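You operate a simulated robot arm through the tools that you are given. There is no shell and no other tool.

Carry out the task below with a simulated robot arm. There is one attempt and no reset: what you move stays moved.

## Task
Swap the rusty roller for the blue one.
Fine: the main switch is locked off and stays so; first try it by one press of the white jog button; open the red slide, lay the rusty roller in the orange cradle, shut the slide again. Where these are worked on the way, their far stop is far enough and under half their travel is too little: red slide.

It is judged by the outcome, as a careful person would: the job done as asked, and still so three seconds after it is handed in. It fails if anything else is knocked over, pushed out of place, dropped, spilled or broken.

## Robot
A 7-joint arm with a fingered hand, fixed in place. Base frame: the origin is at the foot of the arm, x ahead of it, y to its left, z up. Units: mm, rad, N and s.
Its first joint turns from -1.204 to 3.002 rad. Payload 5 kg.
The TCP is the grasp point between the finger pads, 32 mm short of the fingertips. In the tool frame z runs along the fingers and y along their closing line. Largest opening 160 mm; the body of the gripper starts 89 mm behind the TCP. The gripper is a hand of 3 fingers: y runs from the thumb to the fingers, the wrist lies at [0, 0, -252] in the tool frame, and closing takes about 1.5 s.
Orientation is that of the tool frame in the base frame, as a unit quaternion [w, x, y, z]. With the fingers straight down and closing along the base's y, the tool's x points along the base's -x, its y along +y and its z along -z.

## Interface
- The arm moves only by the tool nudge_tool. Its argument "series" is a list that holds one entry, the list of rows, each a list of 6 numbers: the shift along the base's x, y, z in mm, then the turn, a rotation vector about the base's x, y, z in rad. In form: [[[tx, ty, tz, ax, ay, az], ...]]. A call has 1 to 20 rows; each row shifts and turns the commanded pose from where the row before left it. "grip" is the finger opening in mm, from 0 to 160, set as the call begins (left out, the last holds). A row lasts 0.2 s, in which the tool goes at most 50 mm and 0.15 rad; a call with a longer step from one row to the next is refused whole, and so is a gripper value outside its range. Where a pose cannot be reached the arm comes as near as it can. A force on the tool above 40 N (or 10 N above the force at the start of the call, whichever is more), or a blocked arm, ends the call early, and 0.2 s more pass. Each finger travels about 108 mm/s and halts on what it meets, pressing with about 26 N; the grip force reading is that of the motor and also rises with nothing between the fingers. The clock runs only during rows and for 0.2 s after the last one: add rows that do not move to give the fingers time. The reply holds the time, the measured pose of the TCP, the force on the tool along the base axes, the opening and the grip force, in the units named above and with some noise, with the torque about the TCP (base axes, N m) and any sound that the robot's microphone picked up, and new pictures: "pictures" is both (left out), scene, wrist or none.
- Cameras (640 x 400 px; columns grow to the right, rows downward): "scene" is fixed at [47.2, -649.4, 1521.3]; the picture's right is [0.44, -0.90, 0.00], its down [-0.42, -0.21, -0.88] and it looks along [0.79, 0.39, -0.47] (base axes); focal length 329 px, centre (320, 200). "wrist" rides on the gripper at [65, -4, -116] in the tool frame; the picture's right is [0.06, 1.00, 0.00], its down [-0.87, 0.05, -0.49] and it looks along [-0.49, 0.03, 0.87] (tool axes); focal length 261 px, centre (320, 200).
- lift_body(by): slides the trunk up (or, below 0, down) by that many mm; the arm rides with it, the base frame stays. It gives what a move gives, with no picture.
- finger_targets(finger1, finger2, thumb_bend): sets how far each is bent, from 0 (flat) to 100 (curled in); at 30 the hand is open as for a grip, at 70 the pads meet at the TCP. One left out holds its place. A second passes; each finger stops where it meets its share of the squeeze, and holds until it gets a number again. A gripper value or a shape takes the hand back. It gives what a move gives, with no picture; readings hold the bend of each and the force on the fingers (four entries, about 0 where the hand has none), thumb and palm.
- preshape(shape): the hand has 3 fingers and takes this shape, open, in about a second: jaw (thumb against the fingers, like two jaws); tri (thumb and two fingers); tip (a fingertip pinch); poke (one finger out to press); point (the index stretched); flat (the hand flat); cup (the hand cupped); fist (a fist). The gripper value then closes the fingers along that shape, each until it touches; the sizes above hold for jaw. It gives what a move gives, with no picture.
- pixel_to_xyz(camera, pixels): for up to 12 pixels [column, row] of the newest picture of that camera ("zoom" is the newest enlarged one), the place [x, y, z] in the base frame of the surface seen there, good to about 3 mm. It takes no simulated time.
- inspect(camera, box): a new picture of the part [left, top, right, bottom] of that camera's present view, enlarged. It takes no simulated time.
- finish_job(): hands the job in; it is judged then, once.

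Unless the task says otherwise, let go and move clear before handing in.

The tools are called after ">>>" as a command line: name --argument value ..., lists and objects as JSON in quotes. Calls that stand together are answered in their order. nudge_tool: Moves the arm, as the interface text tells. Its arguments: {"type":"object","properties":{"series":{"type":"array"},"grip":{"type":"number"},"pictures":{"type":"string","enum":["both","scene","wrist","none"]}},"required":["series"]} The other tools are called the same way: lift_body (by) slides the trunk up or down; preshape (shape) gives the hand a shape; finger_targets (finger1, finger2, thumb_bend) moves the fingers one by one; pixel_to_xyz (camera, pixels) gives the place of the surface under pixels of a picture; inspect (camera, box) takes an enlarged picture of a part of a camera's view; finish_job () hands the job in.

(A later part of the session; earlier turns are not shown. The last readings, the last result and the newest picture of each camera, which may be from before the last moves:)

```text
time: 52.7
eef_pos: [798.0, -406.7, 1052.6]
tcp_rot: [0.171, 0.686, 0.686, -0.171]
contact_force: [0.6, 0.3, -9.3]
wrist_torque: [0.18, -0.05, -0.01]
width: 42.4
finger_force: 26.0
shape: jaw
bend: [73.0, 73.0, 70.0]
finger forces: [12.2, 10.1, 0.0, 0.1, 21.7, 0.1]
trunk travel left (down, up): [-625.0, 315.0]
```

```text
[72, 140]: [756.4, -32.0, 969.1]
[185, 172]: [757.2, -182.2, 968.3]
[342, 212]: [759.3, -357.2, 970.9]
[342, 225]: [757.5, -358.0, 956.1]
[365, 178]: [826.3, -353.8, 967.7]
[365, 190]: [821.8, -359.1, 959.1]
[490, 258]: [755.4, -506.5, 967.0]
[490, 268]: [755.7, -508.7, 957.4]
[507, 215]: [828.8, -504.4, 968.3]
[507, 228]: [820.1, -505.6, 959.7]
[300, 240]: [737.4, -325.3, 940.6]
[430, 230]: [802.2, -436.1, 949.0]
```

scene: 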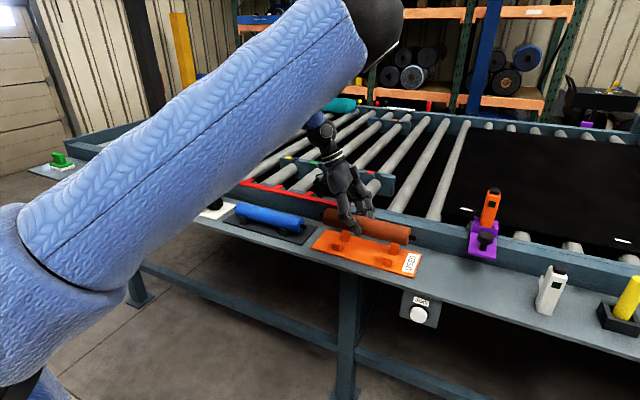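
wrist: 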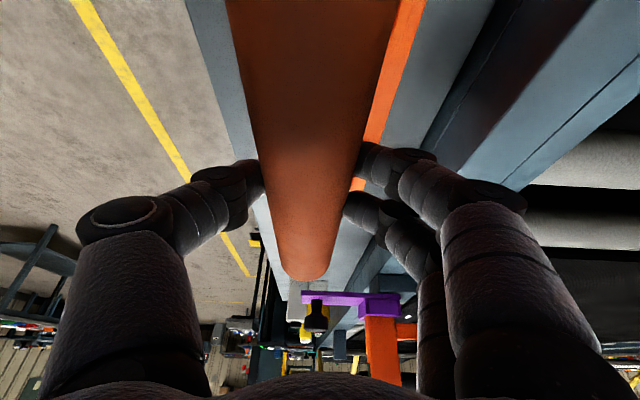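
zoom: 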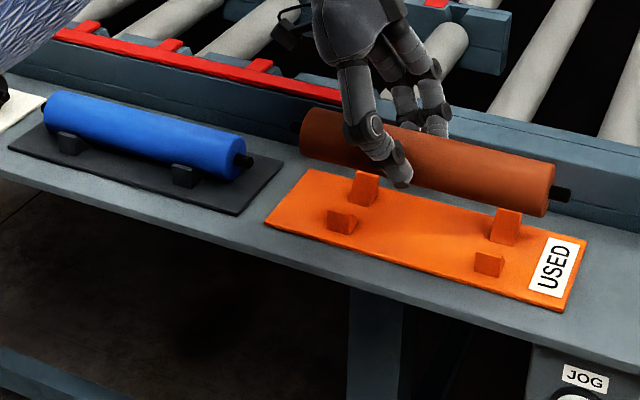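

Compared with the seated blue roller (front face x≈772.5 in this view), the held roller's front face is x≈763.5, so it needs about +9 mm in x. Now I'll check its lengthwise position against the cradle posts (y≈−357.5 and −506.5 in this view).

>>> pixel_to_xyz --camera "zoom" --pixels '[[304, 130], [304, 140], [302, 150], [308, 150], [545, 180], [550, 190], [548, 200], [546, 210], [565, 194], [295, 127], [553, 180], [540, 212]]'

>>> pixel_to_xyz --camera "zoom" --pixels '[[50, 100], [48, 110], [50, 120], [235, 150], [240, 160], [238, 170], [236, 178], [244, 140], [250, 160], [46, 97], [232, 180], [54, 125]]'

```text
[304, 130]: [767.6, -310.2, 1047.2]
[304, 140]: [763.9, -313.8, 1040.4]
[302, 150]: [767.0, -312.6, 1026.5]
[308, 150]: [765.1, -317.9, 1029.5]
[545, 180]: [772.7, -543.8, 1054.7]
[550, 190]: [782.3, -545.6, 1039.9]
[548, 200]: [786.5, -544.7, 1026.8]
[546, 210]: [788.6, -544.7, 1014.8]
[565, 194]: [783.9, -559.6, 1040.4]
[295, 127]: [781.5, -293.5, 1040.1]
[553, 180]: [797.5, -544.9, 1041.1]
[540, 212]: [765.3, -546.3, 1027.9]
```

```text
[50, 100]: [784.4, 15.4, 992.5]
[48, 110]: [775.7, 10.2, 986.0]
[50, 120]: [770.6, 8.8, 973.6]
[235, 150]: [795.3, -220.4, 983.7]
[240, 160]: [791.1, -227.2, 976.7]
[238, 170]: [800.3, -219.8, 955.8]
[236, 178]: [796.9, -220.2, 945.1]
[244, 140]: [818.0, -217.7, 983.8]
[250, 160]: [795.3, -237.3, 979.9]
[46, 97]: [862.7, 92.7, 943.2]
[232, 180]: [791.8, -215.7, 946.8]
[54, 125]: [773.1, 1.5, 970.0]
```

The held roller's middle is at y≈−425 versus the cradle's ≈−430 in the same view. I'll shift +8.5 in x and −3 in y, then lower to just above the posts.

>>> nudge_tool --series '[[[8.5, -3, -10, 0, 0, 0], [0, 0, -20, 0, 0, 0], [0, 0, -18, 0, 0, 0]]]' --pictures "both"

>>> inspect --camera "scene" --box '[300, 190, 440, 290]'

```text
time: 53.5
eef_pos: [806.6, -408.7, 1005.5]
tcp_rot: [0.171, 0.687, 0.686, -0.171]
contact_force: [0.3, 0.2, -9.4]
wrist_torque: [0.17, -0.04, 0.01]
width: 42.4
finger_force: 26.3
shape: jaw
bend: [73.0, 73.0, 70.0]
finger forces: [12.0, 9.9, 0.0, 0.1, 21.5, 0.1]
trunk travel left (down, up): [-625.0, 315.0]
```

scene: 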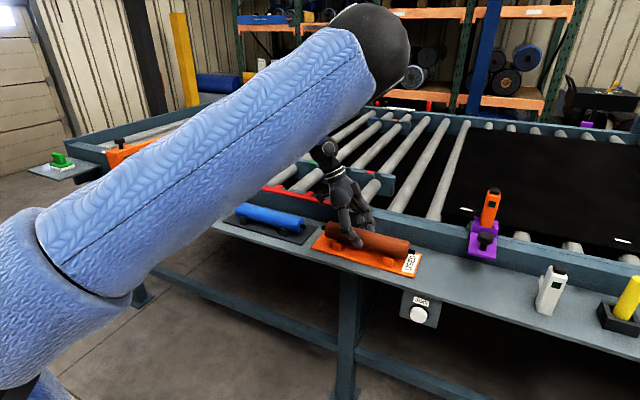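
wrist: 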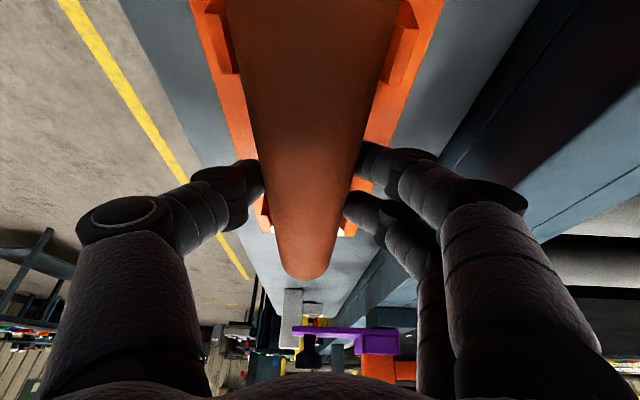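

```text
4.00 times, centred on (370, 240) of scene
```

zoom: 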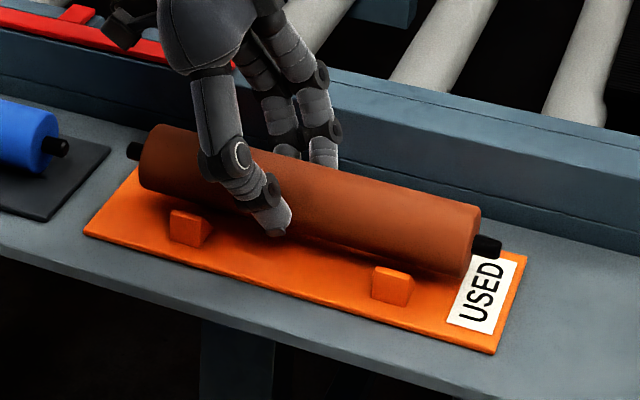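

It hangs centred over the posts. I'll lower in small steps until the posts take the weight.

>>> nudge_tool --series '[[[0, 0, -4, 0, 0, 0], [0, 0, -4, 0, 0, 0], [0, 0, -3, 0, 0, 0], [0, 0, -2, 0, 0, 0]]]' --pictures "none"

```text
time: 54.5
eef_pos: [806.1, -409.1, 992.2]
tcp_rot: [0.171, 0.687, 0.685, -0.172]
contact_force: [0.3, -0.3, -8.1]
wrist_torque: [0.18, -0.03, 0.01]
width: 42.2
finger_force: 26.1
shape: jaw
bend: [73.0, 73.0, 70.0]
finger forces: [12.1, 9.8, 0.1, 0.1, 21.4, 0.1]
trunk travel left (down, up): [-625.0, 315.0]
```

>>> nudge_tool --series '[[[0, 0, -1.5, 0, 0, 0], [0, 0, -1.5, 0, 0, 0], [0, 0, 0, 0, 0, 0]]]' --pictures "wrist"

>>> inspect --camera "scene" --box '[300, 190, 440, 290]'

```text
time: 55.3
eef_pos: [806.7, -408.6, 991.2]
tcp_rot: [0.172, 0.687, 0.685, -0.17]
contact_force: [1.5, -2.0, 2.9]
wrist_torque: [0.01, -0.11, 0.06]
width: 42.5
finger_force: 25.4
shape: jaw
bend: [73.0, 73.0, 70.0]
finger forces: [12.4, 12.1, 0.0, 0.0, 22.4, 0.0]
trunk travel left (down, up): [-625.0, 315.0]
```

wrist: 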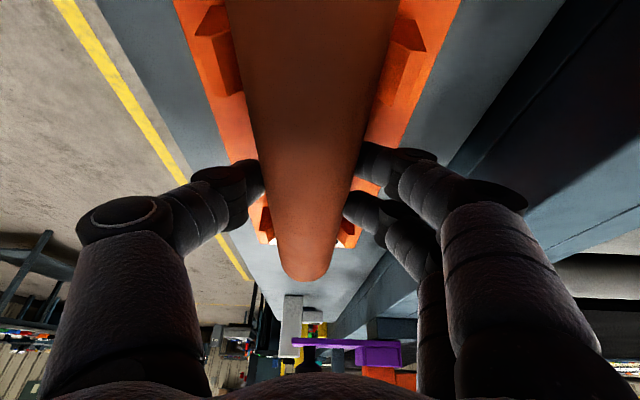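

```text
4.00 times, centred on (370, 240) of scene
```

zoom: 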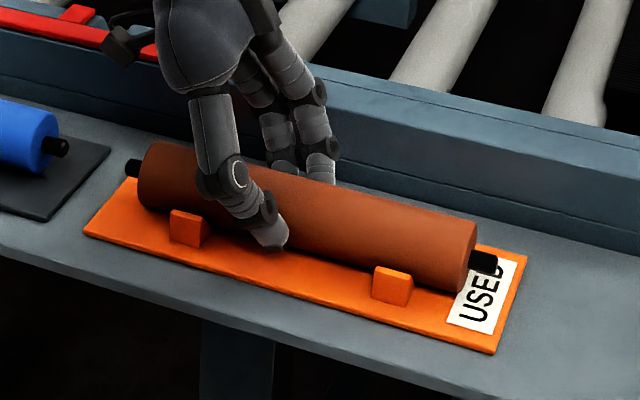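

The load went from −8 N to about +3 N: the cradle carries the roller. I'll open the hand and let it rest.

>>> nudge_tool --series '[[[0, 0, 0, 0, 0, 0], [0, 0, 0, 0, 0, 0], [0, 0, 0, 0, 0, 0], [0, 0, 0, 0, 0, 0]]]' --grip 80 --pictures "wrist"

>>> inspect --camera "scene" --box '[300, 190, 440, 290]'

```text
time: 56.3
eef_pos: [806.1, -409.1, 989.0]
tcp_rot: [0.172, 0.687, 0.686, -0.17]
contact_force: [0.8, 0.0, 0.1]
wrist_torque: [-0.02, 0.0, 0.01]
width: 79.4
finger_force: 0.1
shape: jaw
bend: [72.0, 72.0, 70.0]
finger forces: [0.1, 0.0, 0.0, 0.0, 0.0, 0.0]
trunk travel left (down, up): [-625.0, 315.0]
```

wrist: 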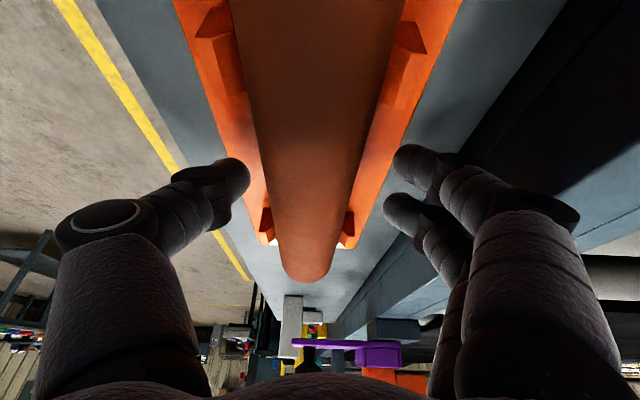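

```text
4.00 times, centred on (370, 240) of scene
```

zoom: 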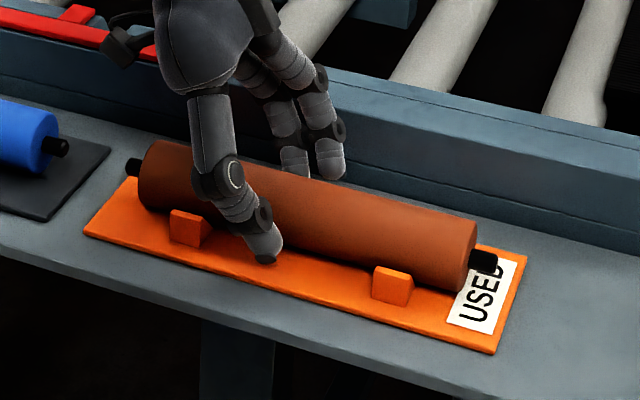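

The rusty roller rests in the orange cradle, level and untouched by the open fingers. I'll rise straight up and move across to above the blue roller, restoring the 0.4 rad lean.

>>> nudge_tool --series '[[[0, 0, 25, 0, 0, 0], [0, 0, 35, 0, 0, 0], [0, 0, 40, 0, 0, 0], [0, 40, 5, 0.045, 0, 0], [0, 45, 0, 0.045, 0, 0], [0, 45, 0, 0, 0, 0], [0, 45, 0, 0, 0, 0], [0, 45, 0, 0, 0, 0], [0, 45, 0, 0, 0, 0], [0, 45, 0, 0, 0, 0], [0, 10, 0, 0, 0, 0]]]' --pictures "both"

```text
time: 58.7
eef_pos: [807.4, -88.9, 1094.6]
tcp_rot: [0.14, 0.694, 0.692, -0.14]
contact_force: [0.4, 0.4, 0.0]
wrist_torque: [0.01, 0.0, -0.02]
width: 79.5
finger_force: 0.2
shape: jaw
bend: [72.0, 72.0, 70.0]
finger forces: [0.0, 0.0, 0.0, 0.0, 0.0, 0.1]
trunk travel left (down, up): [-625.0, 315.0]
```

scene: 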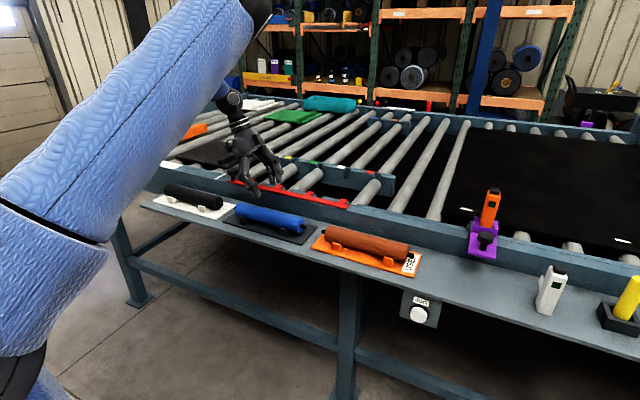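
wrist: 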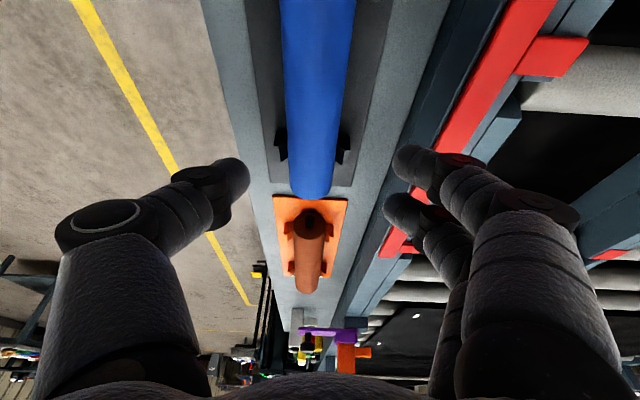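

The rusty roller lies well in its cradle and the blue roller is between the fingers below. Before descending, I'll look at the empty slot and measure the blue roller's position.

>>> inspect --camera "scene" --box '[260, 140, 420, 240]'

>>> inspect --camera "wrist" --box '[200, 0, 440, 220]'

>>> pixel_to_xyz --camera "wrist" --pixels '[[318, 30], [315, 100], [312, 150], [310, 180], [283, 100], [346, 100], [288, 150], [336, 150], [281, 150], [343, 150], [310, 193], [318, 5]]'

```text
4.00 times, centred on (340, 190) of scene
```

zoom: 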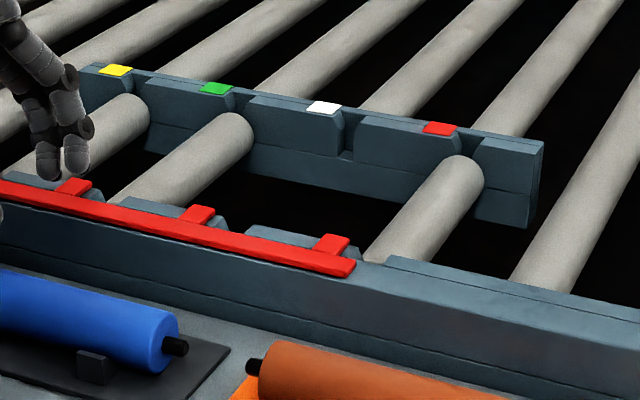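

```text
1.82 times, centred on (320, 110) of wrist
```

zoom: 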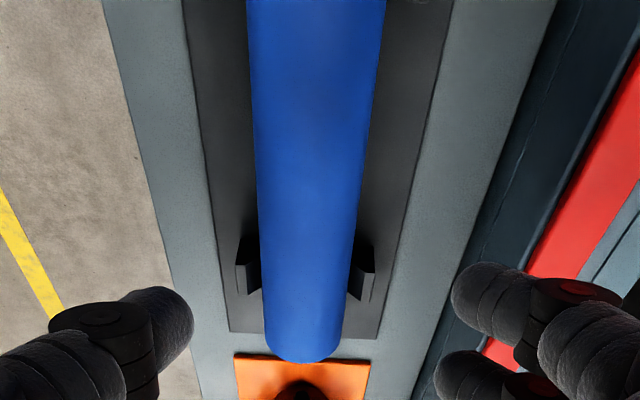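

```text
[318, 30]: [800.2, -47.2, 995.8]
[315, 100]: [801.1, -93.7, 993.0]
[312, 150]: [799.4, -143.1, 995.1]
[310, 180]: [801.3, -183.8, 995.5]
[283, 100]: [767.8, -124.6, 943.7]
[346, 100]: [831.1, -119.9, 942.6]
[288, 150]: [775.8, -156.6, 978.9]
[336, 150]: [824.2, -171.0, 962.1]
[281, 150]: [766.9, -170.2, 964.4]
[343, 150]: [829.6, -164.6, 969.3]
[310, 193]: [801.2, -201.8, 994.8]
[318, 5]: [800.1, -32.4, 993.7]
```

The blue roller's axis is near x≈799 with its far end at y≈−218. I'll go down over it with the same offset that matched the rusty roller in its cradle (TCP x≈806.5), balanced lengthwise at TCP y≈−88.

>>> nudge_tool --series '[[[-1, 1, -35, 0, 0, 0], [0, 0, -35, 0, 0, 0], [0, 0, -25, 0, 0, 0], [0, 0, -10, 0, 0, 0]]]' --pictures "both"

```text
time: 59.7
eef_pos: [806.2, -87.5, 989.9]
tcp_rot: [0.141, 0.693, 0.693, -0.14]
contact_force: [-0.3, 0.3, -0.4]
wrist_torque: [-0.02, 0.0, 0.01]
width: 79.4
finger_force: 0.2
shape: jaw
bend: [72.0, 72.0, 70.0]
finger forces: [0.0, 0.0, 0.0, 0.0, 0.0, 0.1]
trunk travel left (down, up): [-625.0, 315.0]
```

scene: 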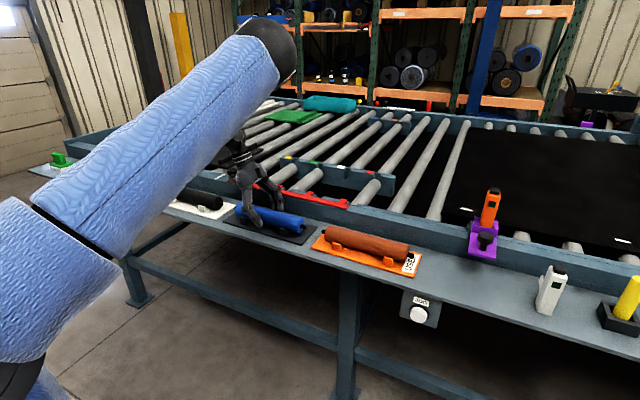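
wrist: 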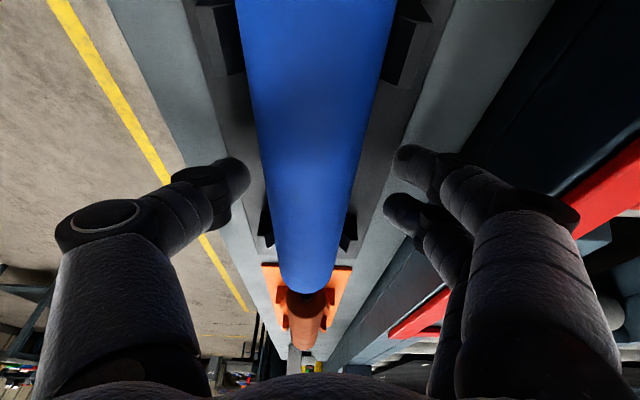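

The blue roller sits between the pads in the same place in view as the rusty one did (edges 262–357 at row 200). I'll zoom to fix its far-end position before closing.

>>> inspect --camera "wrist" --box '[240, 200, 380, 330]'

>>> pixel_to_xyz --camera "wrist" --pixels '[[305, 285], [304, 290], [303, 293], [300, 280], [311, 150], [262, 215], [350, 225], [265, 240], [225, 60], [405, 60]]'

>>> inspect --camera "scene" --box '[200, 170, 340, 260]'

```text
3.08 times, centred on (310, 265) of wrist
```

zoom: 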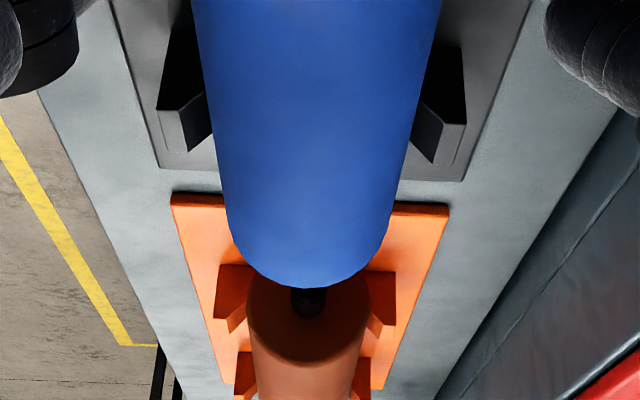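

```text
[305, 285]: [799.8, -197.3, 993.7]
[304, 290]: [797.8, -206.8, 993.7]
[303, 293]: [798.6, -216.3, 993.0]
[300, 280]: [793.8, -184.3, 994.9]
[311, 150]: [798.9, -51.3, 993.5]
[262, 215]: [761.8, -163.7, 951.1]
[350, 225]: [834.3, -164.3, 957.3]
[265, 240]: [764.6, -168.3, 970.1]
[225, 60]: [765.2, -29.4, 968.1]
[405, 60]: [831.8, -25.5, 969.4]
```

```text
4.44 times, centred on (270, 215) of scene
```

zoom: 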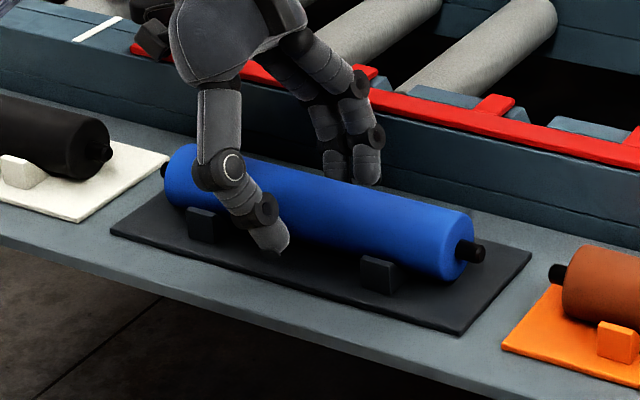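

The blue roller's far end is about 133 mm from the TCP, the same as the rusty one when picked. I'll shift 6 mm toward −y to balance it better, then close.

>>> nudge_tool --series '[[[0, -6, -2, 0, 0, 0], [0, 0, 0, 0, 0, 0]]]' --pictures "none"

>>> nudge_tool --series '[[[0, 0, 0, 0, 0, 0], [0, 0, 0, 0, 0, 0], [0, 0, 0, 0, 0, 0], [0, 0, 0, 0, 0, 0], [0, 0, 0, 0, 0, 0]]]' --grip 0 --pictures "wrist"

```text
time: 60.3
eef_pos: [806.9, -93.3, 987.9]
tcp_rot: [0.141, 0.693, 0.692, -0.14]
contact_force: [0.3, 0.2, 0.3]
wrist_torque: [0.02, -0.04, 0.01]
width: 79.3
finger_force: 0.0
shape: jaw
bend: [72.0, 72.0, 70.0]
finger forces: [0.0, 0.1, 0.0, 0.0, 0.0, 0.0]
trunk travel left (down, up): [-625.0, 315.0]
```

```text
time: 61.5
eef_pos: [807.0, -94.3, 986.5]
tcp_rot: [0.139, 0.694, 0.693, -0.141]
contact_force: [0.5, -1.0, -0.6]
wrist_torque: [-0.03, -0.06, 0.02]
width: 42.7
finger_force: 25.9
shape: jaw
bend: [73.0, 73.0, 70.0]
finger forces: [12.1, 11.8, 0.0, 0.0, 23.2, 0.1]
trunk travel left (down, up): [-625.0, 315.0]
```

wrist: 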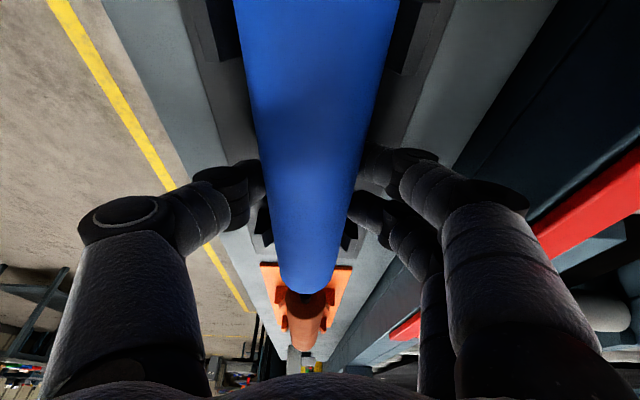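

Gripped at 42.7 mm with balanced forces. I'll lift gently and check load and attitude.

>>> nudge_tool --series '[[[0, 0, 4, 0, 0, 0], [0, 0, 5, 0, 0, 0], [0, 0, 6, 0, 0, 0]]]' --pictures "wrist"

>>> inspect --camera "scene" --box '[200, 170, 340, 260]'

```text
time: 62.3
eef_pos: [806.1, -93.2, 1002.0]
tcp_rot: [0.141, 0.693, 0.693, -0.14]
contact_force: [-0.3, -0.2, -5.4]
wrist_torque: [0.0, -0.03, -0.01]
width: 42.8
finger_force: 25.9
shape: jaw
bend: [73.0, 73.0, 70.0]
finger forces: [12.1, 11.5, 0.1, 0.0, 23.7, 0.0]
trunk travel left (down, up): [-625.0, 315.0]
```

wrist: 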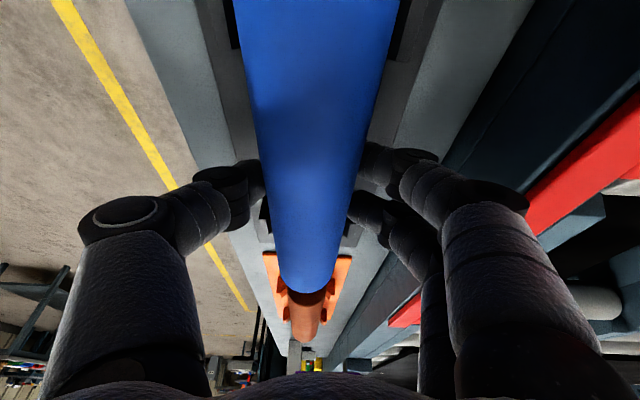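

```text
4.44 times, centred on (270, 215) of scene
```

zoom: 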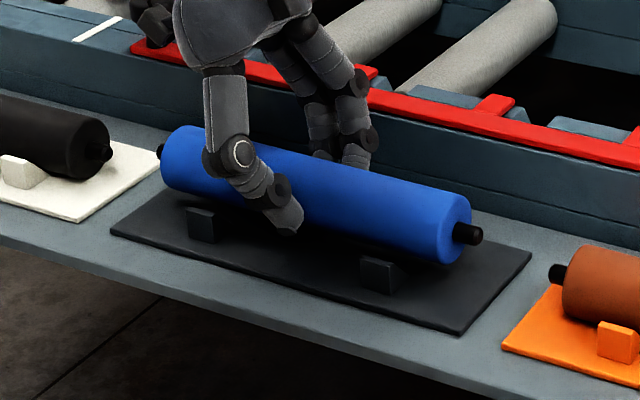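

Lifted with a 5.4 N load and nearly zero torque, so it is well balanced. I'll raise it and measure its ends and level.

>>> nudge_tool --series '[[[0, 0, 20, 0, 0, 0], [0, 0, 30, 0, 0, 0]]]' --pictures "wrist"

>>> inspect --camera "scene" --box '[200, 140, 340, 230]'

```text
time: 62.9
eef_pos: [805.2, -93.2, 1054.9]
tcp_rot: [0.141, 0.693, 0.692, -0.141]
contact_force: [-0.4, -0.8, -6.0]
wrist_torque: [0.02, -0.09, 0.01]
width: 42.8
finger_force: 25.9
shape: jaw
bend: [73.0, 73.0, 70.0]
finger forces: [12.2, 11.6, 0.0, 0.0, 23.9, 0.0]
trunk travel left (down, up): [-625.0, 315.0]
```

wrist: 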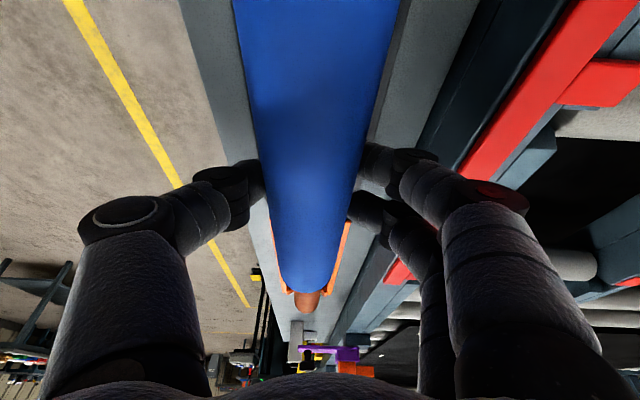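

```text
4.44 times, centred on (270, 185) of scene
```

zoom: 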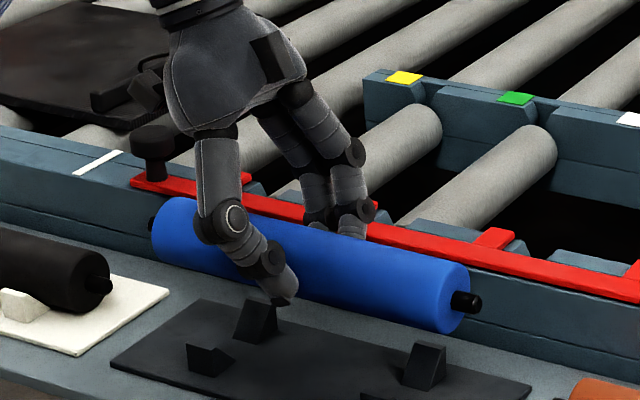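

>>> pixel_to_xyz --camera "zoom" --pixels '[[165, 205], [165, 220], [165, 235], [185, 225], [350, 245], [350, 260], [350, 275], [350, 290], [440, 268], [440, 285], [440, 300], [440, 320]]'

>>> pixel_to_xyz --camera "zoom" --pixels '[[460, 290], [458, 300], [455, 320], [465, 300], [475, 302], [480, 302], [155, 222], [150, 225], [158, 240], [155, 210], [462, 275], [448, 328]]'

>>> inspect --camera "wrist" --box '[240, 200, 380, 330]'

```text
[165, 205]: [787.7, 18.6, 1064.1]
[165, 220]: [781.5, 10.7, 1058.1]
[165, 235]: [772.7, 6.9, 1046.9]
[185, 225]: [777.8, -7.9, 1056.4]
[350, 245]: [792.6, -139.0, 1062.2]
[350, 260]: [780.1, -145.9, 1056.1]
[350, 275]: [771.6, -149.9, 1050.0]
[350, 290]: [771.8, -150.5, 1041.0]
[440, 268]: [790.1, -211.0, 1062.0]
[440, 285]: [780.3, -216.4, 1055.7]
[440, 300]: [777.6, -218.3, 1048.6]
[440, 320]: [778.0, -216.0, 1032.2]
```

```text
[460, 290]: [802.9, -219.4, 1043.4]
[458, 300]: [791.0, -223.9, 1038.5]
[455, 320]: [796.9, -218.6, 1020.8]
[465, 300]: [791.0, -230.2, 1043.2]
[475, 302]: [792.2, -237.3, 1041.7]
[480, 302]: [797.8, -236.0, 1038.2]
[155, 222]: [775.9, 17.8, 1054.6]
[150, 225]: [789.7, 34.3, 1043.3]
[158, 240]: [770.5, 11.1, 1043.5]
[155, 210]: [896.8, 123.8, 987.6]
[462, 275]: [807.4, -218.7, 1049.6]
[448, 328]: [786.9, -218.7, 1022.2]
```

```text
3.08 times, centred on (310, 265) of wrist
```

zoom: 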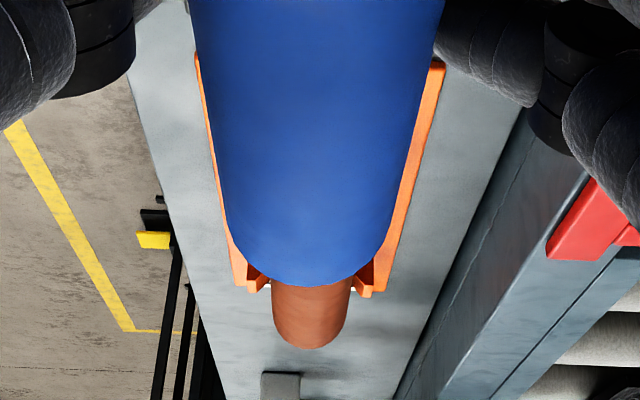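

The blue roller is level within about 0.01 rad with its middle close to the TCP. I'll raise it and swing it back to point along x, moving over the empty slot at height.

>>> nudge_tool --series '[[[0, 0, 35, 0, 0, 0], [0, 0, 35, 0, 0, 0], [15, -5, 10, 0, 0, 0.13], [20, -8, 0, 0, 0, 0.14], [22, -10, 0, 0, 0, 0.14], [22, -10, 0, 0, 0, 0.14], [22, -10, 0, 0, 0, 0.14], [22, -10, 0, 0, 0, 0.14]]]' --pictures "both"

```text
time: 64.7
eef_pos: [930.3, -147.7, 1131.5]
tcp_rot: [0.185, 0.356, 0.913, -0.072]
contact_force: [0.4, 0.0, -6.6]
wrist_torque: [0.02, 0.04, 0.0]
width: 42.7
finger_force: 26.1
shape: jaw
bend: [73.0, 73.0, 70.0]
finger forces: [12.3, 11.7, 0.0, 0.0, 23.8, 0.0]
trunk travel left (down, up): [-625.0, 315.0]
```

scene: 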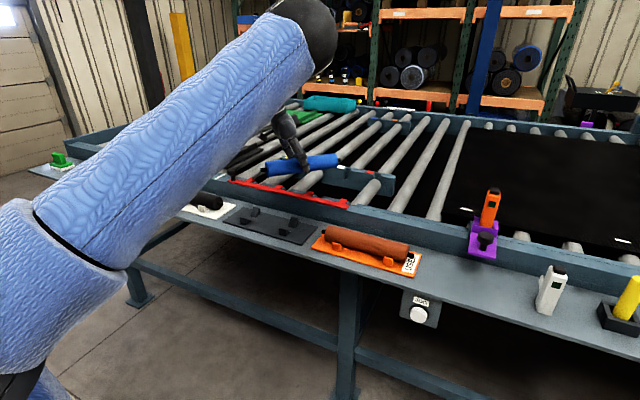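
wrist: 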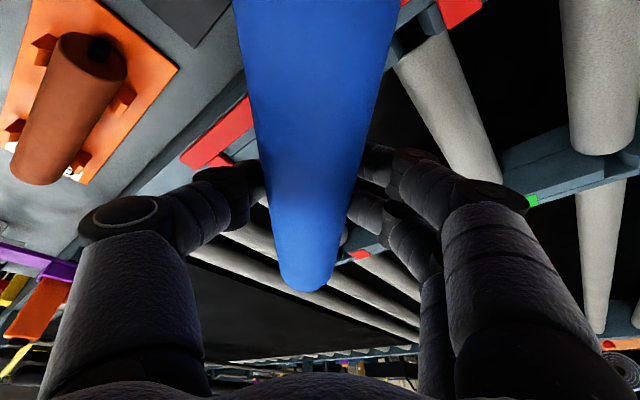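

The swing is going well. I'll finish the turn and stop above the slot at (1072,−200,1131).

>>> nudge_tool --series '[[[28, -10, 0, 0, 0, 0.148], [28, -10, 0, 0, 0, 0.148], [28, -10, 0, 0, 0, 0.148], [28, -11, 0, 0, 0, 0.148], [29, -11, 0, 0, 0, 0.1488]]]' --pictures "both"

```text
time: 65.9
eef_pos: [1070.8, -198.7, 1132.1]
tcp_rot: [0.197, 0.0, 0.98, 0.001]
contact_force: [0.3, -0.1, -5.0]
wrist_torque: [0.04, 0.06, 0.0]
width: 42.5
finger_force: 25.5
shape: jaw
bend: [73.0, 73.0, 70.0]
finger forces: [12.1, 11.6, 0.1, 0.0, 23.7, 0.0]
trunk travel left (down, up): [-625.0, 315.0]
```

scene: 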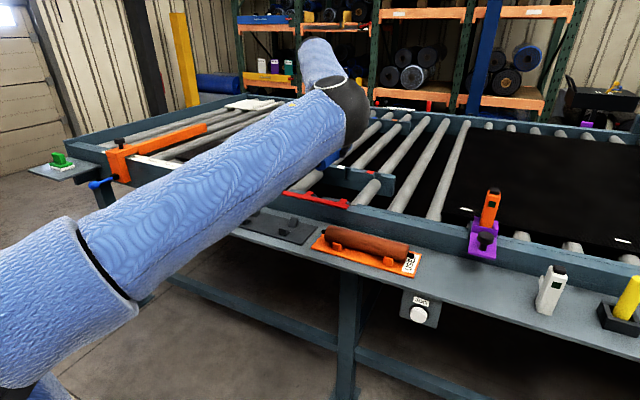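
wrist: 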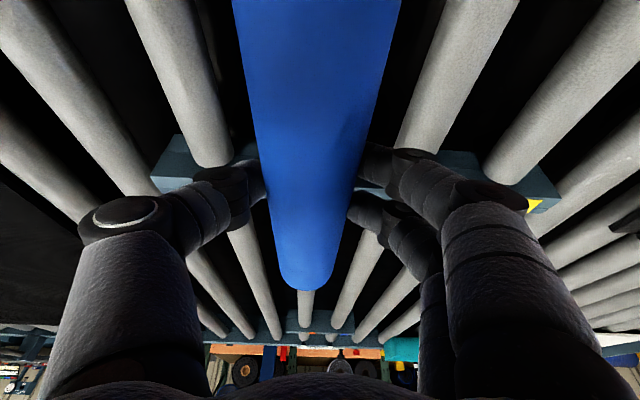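

The roller is over the slot; neighbours' rear ends show at about (212,163) and (415,150). I'll measure those and the blue roller's end to compare lengthwise position.

>>> inspect --camera "wrist" --box '[140, 90, 480, 310]'

>>> pixel_to_xyz --camera "wrist" --pixels '[[213, 140], [214, 155], [214, 162], [215, 166], [172, 165], [200, 165], [305, 280], [304, 286], [303, 289], [535, 195], [509, 170], [505, 180]]'

```text
1.82 times, centred on (310, 200) of wrist
```

zoom: 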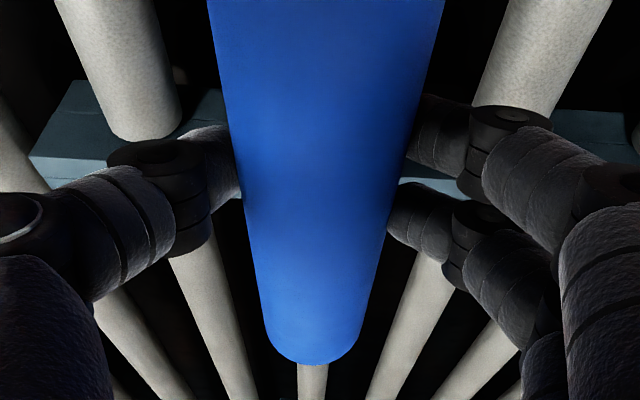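

```text
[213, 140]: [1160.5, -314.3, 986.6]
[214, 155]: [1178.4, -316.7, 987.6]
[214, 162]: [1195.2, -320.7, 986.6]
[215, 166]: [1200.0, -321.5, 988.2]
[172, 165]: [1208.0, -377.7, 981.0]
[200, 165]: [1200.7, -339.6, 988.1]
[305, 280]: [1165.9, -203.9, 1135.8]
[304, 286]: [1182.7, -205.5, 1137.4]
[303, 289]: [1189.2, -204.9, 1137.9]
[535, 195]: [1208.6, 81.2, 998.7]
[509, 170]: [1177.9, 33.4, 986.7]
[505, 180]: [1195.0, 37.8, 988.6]
```

The neighbour's rear end is at x≈1201.5 and the blue one's at ≈1193.5, so I need +8 mm in x. I'll shift and lower to hover just above the slots.

>>> nudge_tool --series '[[[8, -1, -15, 0, 0, 0], [0, 0, -30, 0, 0, 0], [0, 0, -30, 0, 0, 0], [0, 0, -18, 0, 0, 0], [0, 0, 0, 0, 0, 0]]]' --pictures "both"

>>> inspect --camera "wrist" --box '[180, 180, 440, 340]'

>>> inspect --camera "scene" --box '[300, 150, 420, 230]'

```text
time: 67.1
eef_pos: [1079.7, -199.6, 1039.3]
tcp_rot: [0.197, 0.0, 0.98, 0.001]
contact_force: [-0.7, 0.4, -5.8]
wrist_torque: [0.06, -0.01, -0.02]
width: 42.4
finger_force: 26.1
shape: jaw
bend: [73.0, 73.0, 70.0]
finger forces: [12.2, 11.5, 0.1, 0.0, 23.6, 0.0]
trunk travel left (down, up): [-625.0, 315.0]
```

scene: 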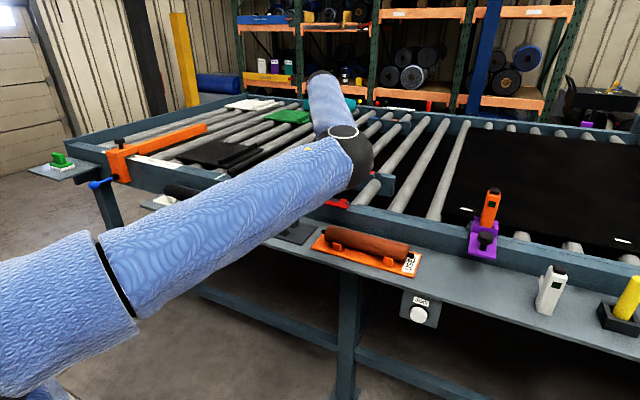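
wrist: 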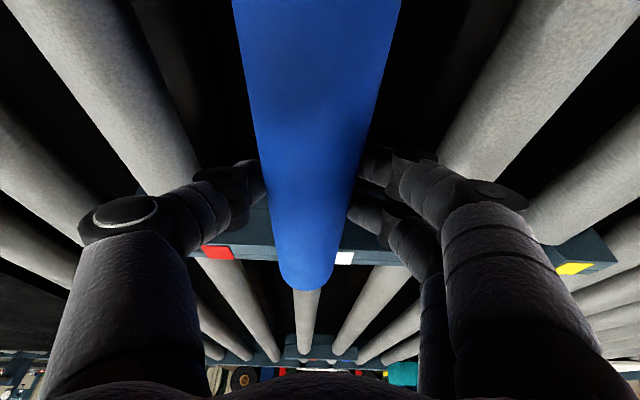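

```text
2.46 times, centred on (310, 260) of wrist
```

zoom: 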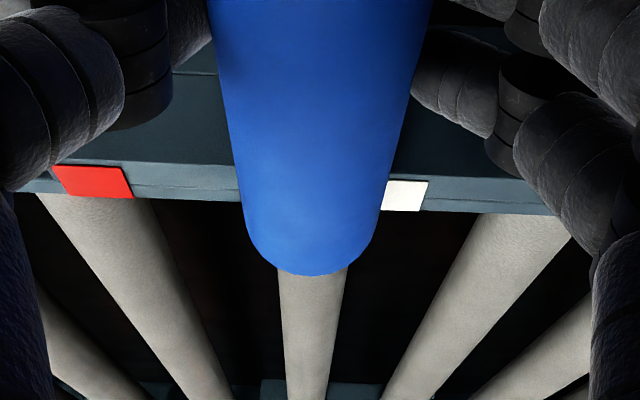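

```text
5.00 times, centred on (360, 190) of scene
```

zoom: 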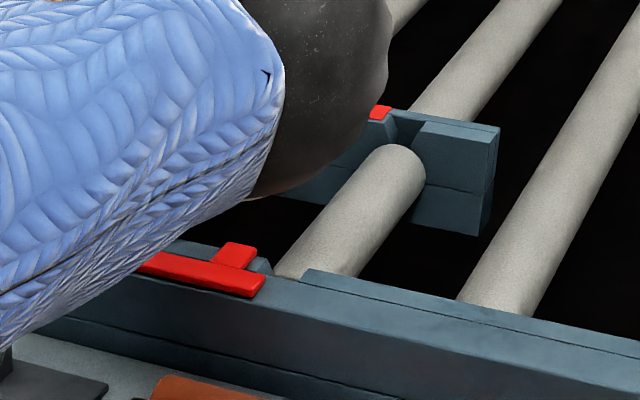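

The blue end and the long roller beyond it line up (columns ≈306.5 and 307), just as the rusty roller did. I'll measure the end against the bracket once more.

>>> pixel_to_xyz --camera "wrist" --pixels '[[306, 280], [306, 285], [306, 288], [315, 60], [313, 150], [310, 220], [345, 258], [217, 252], [270, 240], [230, 240], [350, 235], [400, 235]]'

```text
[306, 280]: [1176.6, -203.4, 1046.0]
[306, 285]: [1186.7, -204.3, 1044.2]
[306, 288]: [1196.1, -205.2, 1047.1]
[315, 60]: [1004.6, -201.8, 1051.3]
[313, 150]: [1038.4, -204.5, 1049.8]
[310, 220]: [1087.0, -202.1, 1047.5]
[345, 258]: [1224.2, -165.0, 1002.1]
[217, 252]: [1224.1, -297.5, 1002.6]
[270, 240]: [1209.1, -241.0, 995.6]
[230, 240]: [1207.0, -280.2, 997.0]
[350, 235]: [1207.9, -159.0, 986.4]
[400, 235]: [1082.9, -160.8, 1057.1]
```

The roller's far end is about 0.03 rad low; its end should sit at x≈1201.5 with about 6 mm play. I'll level it slightly and lower to where the stubs meet the slot mouths.

>>> nudge_tool --series '[[[0, 0, -6, 0, -0.02, 0], [-1, 0, -6, 0, 0, 0], [0, 0, -4, 0, 0, 0], [0, 0, 0, 0, 0, 0]]]' --pictures "wrist"

>>> inspect --camera "wrist" --box '[180, 180, 440, 340]'

>>> pixel_to_xyz --camera "wrist" --pixels '[[315, 20], [315, 60], [314, 100], [313, 150], [311, 200], [309, 240], [307, 270], [306, 280]]'

```text
time: 68.1
eef_pos: [1078.8, -199.6, 1023.6]
tcp_rot: [0.208, 0.0, 0.978, 0.001]
contact_force: [0.1, -0.4, -5.9]
wrist_torque: [0.02, 0.01, -0.01]
width: 42.7
finger_force: 26.2
shape: jaw
bend: [73.0, 73.0, 70.0]
finger forces: [12.3, 11.5, 0.0, 0.0, 23.6, 0.0]
trunk travel left (down, up): [-625.0, 315.0]
```

wrist: 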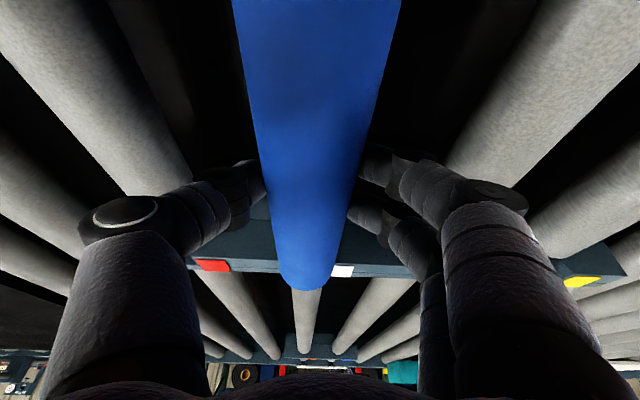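

```text
2.46 times, centred on (310, 260) of wrist
```

zoom: 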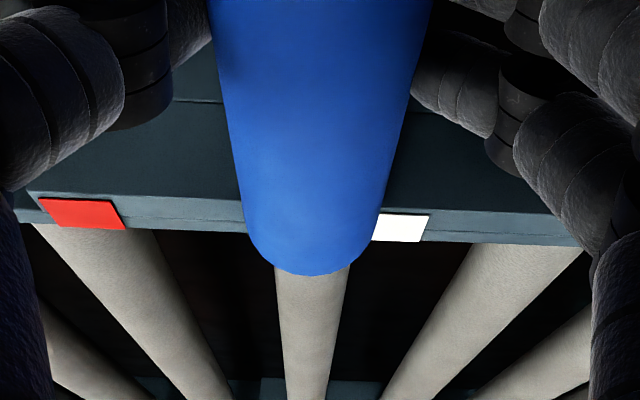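

```text
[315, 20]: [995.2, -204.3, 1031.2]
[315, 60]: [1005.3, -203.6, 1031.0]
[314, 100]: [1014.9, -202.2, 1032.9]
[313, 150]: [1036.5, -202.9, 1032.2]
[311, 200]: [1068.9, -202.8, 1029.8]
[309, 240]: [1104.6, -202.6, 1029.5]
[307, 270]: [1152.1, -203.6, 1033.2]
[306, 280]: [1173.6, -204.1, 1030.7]
```

The roller is now level (top z≈1030–1033 throughout). I'll lower in 3 mm steps into the slots and watch for side forces.

>>> nudge_tool --series '[[[0, 0, -3, 0, 0, 0], [0, 0, -3, 0, 0, 0], [0, 0, -3, 0, 0, 0], [0, 0, -3, 0, 0, 0]]]' --pictures "wrist"

```text
time: 69.1
eef_pos: [1077.7, -198.4, 1011.2]
tcp_rot: [0.208, 0.001, 0.978, 0.001]
contact_force: [0.1, 0.4, -6.1]
wrist_torque: [0.0, 0.09, -0.04]
width: 42.4
finger_force: 26.1
shape: jaw
bend: [73.0, 73.0, 70.0]
finger forces: [12.3, 11.5, 0.0, 0.0, 23.7, 0.0]
trunk travel left (down, up): [-625.0, 315.0]
```

wrist: 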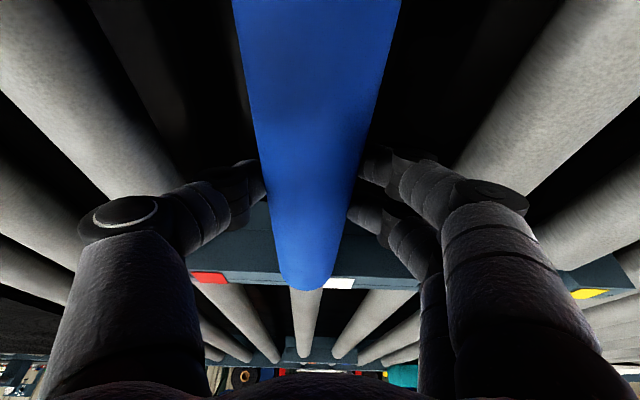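

No side force with the stubs entering the slot mouths. Continuing down.

>>> nudge_tool --series '[[[0, 0, -3, 0, 0, 0], [0, 0, -3, 0, 0, 0], [0, 0, -3, 0, 0, 0], [0, 0, -3, 0, 0, 0]]]' --pictures "wrist"

>>> inspect --camera "wrist" --box '[220, 200, 400, 340]'

```text
time: 70.1
eef_pos: [1077.8, -200.4, 1000.9]
tcp_rot: [0.207, 0.001, 0.978, 0.001]
contact_force: [-0.3, 0.1, -5.1]
wrist_torque: [0.06, 0.0, -0.03]
width: 42.5
finger_force: 26.0
shape: jaw
bend: [73.0, 73.0, 70.0]
finger forces: [12.2, 11.5, 0.0, 0.1, 23.5, 0.1]
trunk travel left (down, up): [-625.0, 315.0]
```

wrist: 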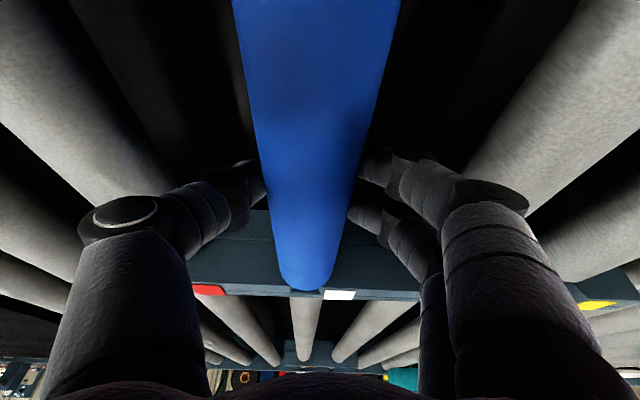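

```text
2.86 times, centred on (310, 270) of wrist
```

zoom: 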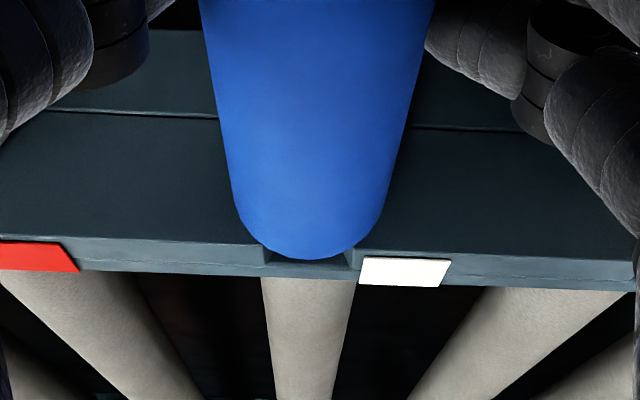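

The slot sides (zoom columns 265 and 355) are centred on the roller end (≈310). Continuing down in small steps.

>>> nudge_tool --series '[[[0, 0, -3, 0, 0, 0], [0, 0, -3, 0, 0, 0], [0, 0, -3, 0, 0, 0], [0, 0, -3, 0, 0, 0]]]' --pictures "wrist"

```text
time: 71.1
eef_pos: [1077.5, -200.2, 986.1]
tcp_rot: [0.209, 0.001, 0.978, 0.001]
contact_force: [0.5, 0.1, -6.2]
wrist_torque: [0.0, 0.05, -0.03]
width: 42.4
finger_force: 25.9
shape: jaw
bend: [73.0, 73.0, 70.0]
finger forces: [12.1, 11.5, 0.1, 0.0, 23.5, 0.1]
trunk travel left (down, up): [-625.0, 315.0]
```

wrist: 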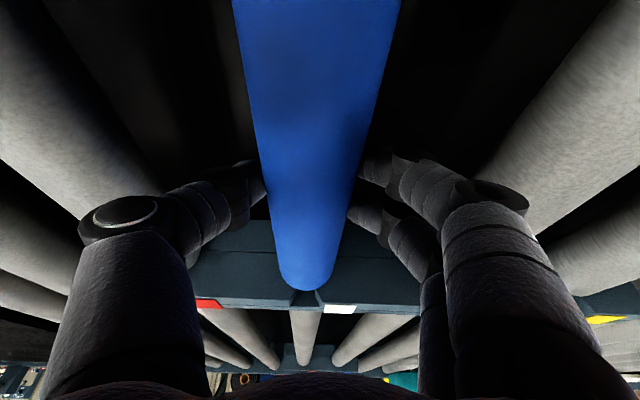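

Still hanging free at z=986; the seat should come at about 981. I'll lower by 1.5 mm steps.

>>> nudge_tool --series '[[[0, 0, -1.5, 0, 0, 0], [0, 0, -1.5, 0, 0, 0], [0, 0, -1.5, 0, 0, 0], [0, 0, 0, 0, 0, 0]]]' --pictures "none"

```text
time: 72.1
eef_pos: [1078.2, -200.1, 982.3]
tcp_rot: [0.208, 0.001, 0.978, 0.001]
contact_force: [0.6, -0.1, -6.4]
wrist_torque: [0.04, 0.02, 0.01]
width: 42.3
finger_force: 26.0
shape: jaw
bend: [73.0, 73.0, 70.0]
finger forces: [12.2, 11.6, 0.0, 0.0, 23.7, 0.1]
trunk travel left (down, up): [-625.0, 315.0]
```

>>> nudge_tool --series '[[[0, 0, -1.5, 0, 0, 0], [0, 0, -1.5, 0, 0, 0], [0, 0, 0, 0, 0, 0]]]' --pictures "wrist"

>>> inspect --camera "wrist" --box '[160, 180, 460, 360]'

>>> pixel_to_xyz --camera "wrist" --pixels '[[315, 20], [315, 60], [314, 100], [313, 150], [311, 200], [309, 240], [307, 270], [306, 280], [60, 100], [100, 160], [580, 100], [540, 180]]'

```text
time: 72.9
eef_pos: [1078.6, -200.1, 982.6]
tcp_rot: [0.209, 0.002, 0.978, 0.0]
contact_force: [1.4, -1.2, -0.7]
wrist_torque: [-0.01, -0.04, 0.01]
width: 42.3
finger_force: 25.8
shape: jaw
bend: [73.0, 73.0, 70.0]
finger forces: [11.8, 11.7, 0.0, 0.0, 24.0, 0.0]
trunk travel left (down, up): [-625.0, 315.0]
```

wrist: 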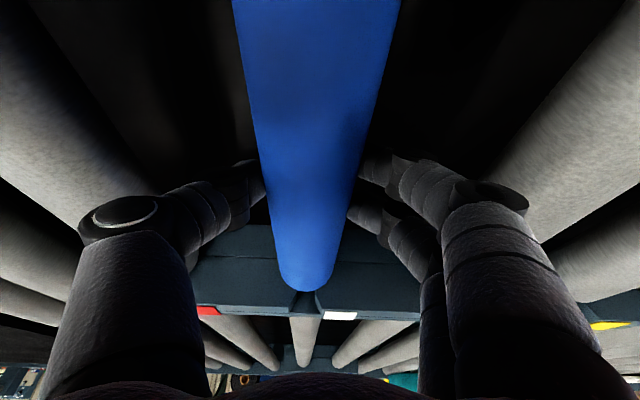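

```text
2.13 times, centred on (310, 270) of wrist
```

zoom: 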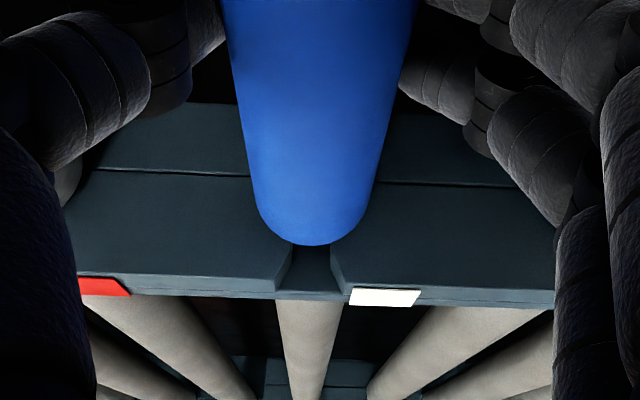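

```text
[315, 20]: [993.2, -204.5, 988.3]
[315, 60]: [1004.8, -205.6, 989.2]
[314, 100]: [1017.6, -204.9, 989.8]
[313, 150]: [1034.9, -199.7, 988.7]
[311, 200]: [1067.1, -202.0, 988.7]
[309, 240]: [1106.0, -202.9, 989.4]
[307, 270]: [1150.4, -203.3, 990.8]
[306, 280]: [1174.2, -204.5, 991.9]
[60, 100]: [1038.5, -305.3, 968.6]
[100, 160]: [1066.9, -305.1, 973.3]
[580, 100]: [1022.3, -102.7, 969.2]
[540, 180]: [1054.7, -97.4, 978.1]
```

The load dropped from −6.4 N to −0.7 N and the top is at z≈989 like the rusty one was, so it is seated. I'll open the fingers.

>>> nudge_tool --series '[[[0, 0, 0, 0, 0, 0], [0, 0, 0, 0, 0, 0], [0, 0, 0, 0, 0, 0], [0, 0, 0, 0, 0, 0]]]' --grip 72 --pictures "wrist"

>>> inspect --camera "wrist" --box '[160, 180, 460, 360]'

>>> pixel_to_xyz --camera "wrist" --pixels '[[315, 20], [315, 60], [314, 100], [313, 150], [311, 200], [309, 240], [307, 270], [306, 280], [306, 288], [270, 270], [340, 270], [303, 296]]'

```text
time: 73.9
eef_pos: [1077.9, -199.5, 980.6]
tcp_rot: [0.208, 0.001, 0.978, 0.0]
contact_force: [-0.1, 0.1, 0.5]
wrist_torque: [-0.02, 0.01, -0.02]
width: 71.4
finger_force: 0.1
shape: jaw
bend: [73.0, 73.0, 70.0]
finger forces: [0.0, 0.0, 0.1, 0.1, 0.0, 0.0]
trunk travel left (down, up): [-625.0, 315.0]
```

wrist: 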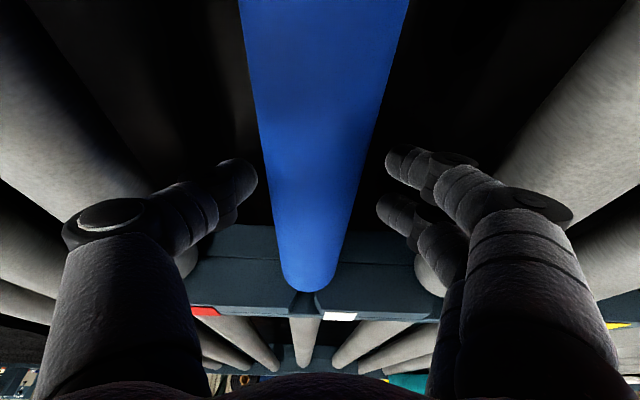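

```text
2.13 times, centred on (310, 270) of wrist
```

zoom: 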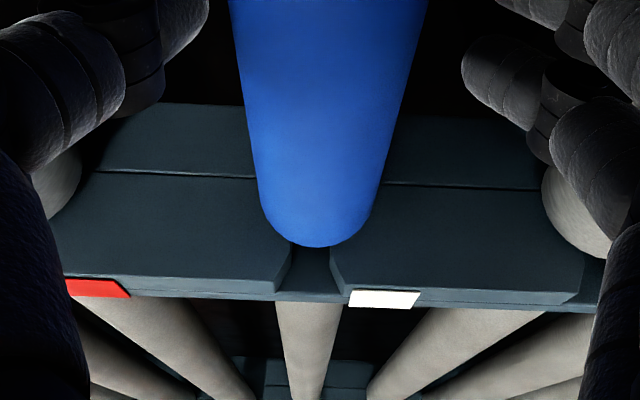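

```text
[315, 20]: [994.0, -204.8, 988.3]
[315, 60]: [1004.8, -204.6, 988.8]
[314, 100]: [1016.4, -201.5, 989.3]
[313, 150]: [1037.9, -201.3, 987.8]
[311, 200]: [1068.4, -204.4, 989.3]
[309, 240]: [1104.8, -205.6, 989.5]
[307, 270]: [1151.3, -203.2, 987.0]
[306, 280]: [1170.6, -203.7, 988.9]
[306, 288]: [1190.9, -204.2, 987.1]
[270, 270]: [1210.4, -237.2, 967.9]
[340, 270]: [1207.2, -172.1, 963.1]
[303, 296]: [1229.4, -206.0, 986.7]
```

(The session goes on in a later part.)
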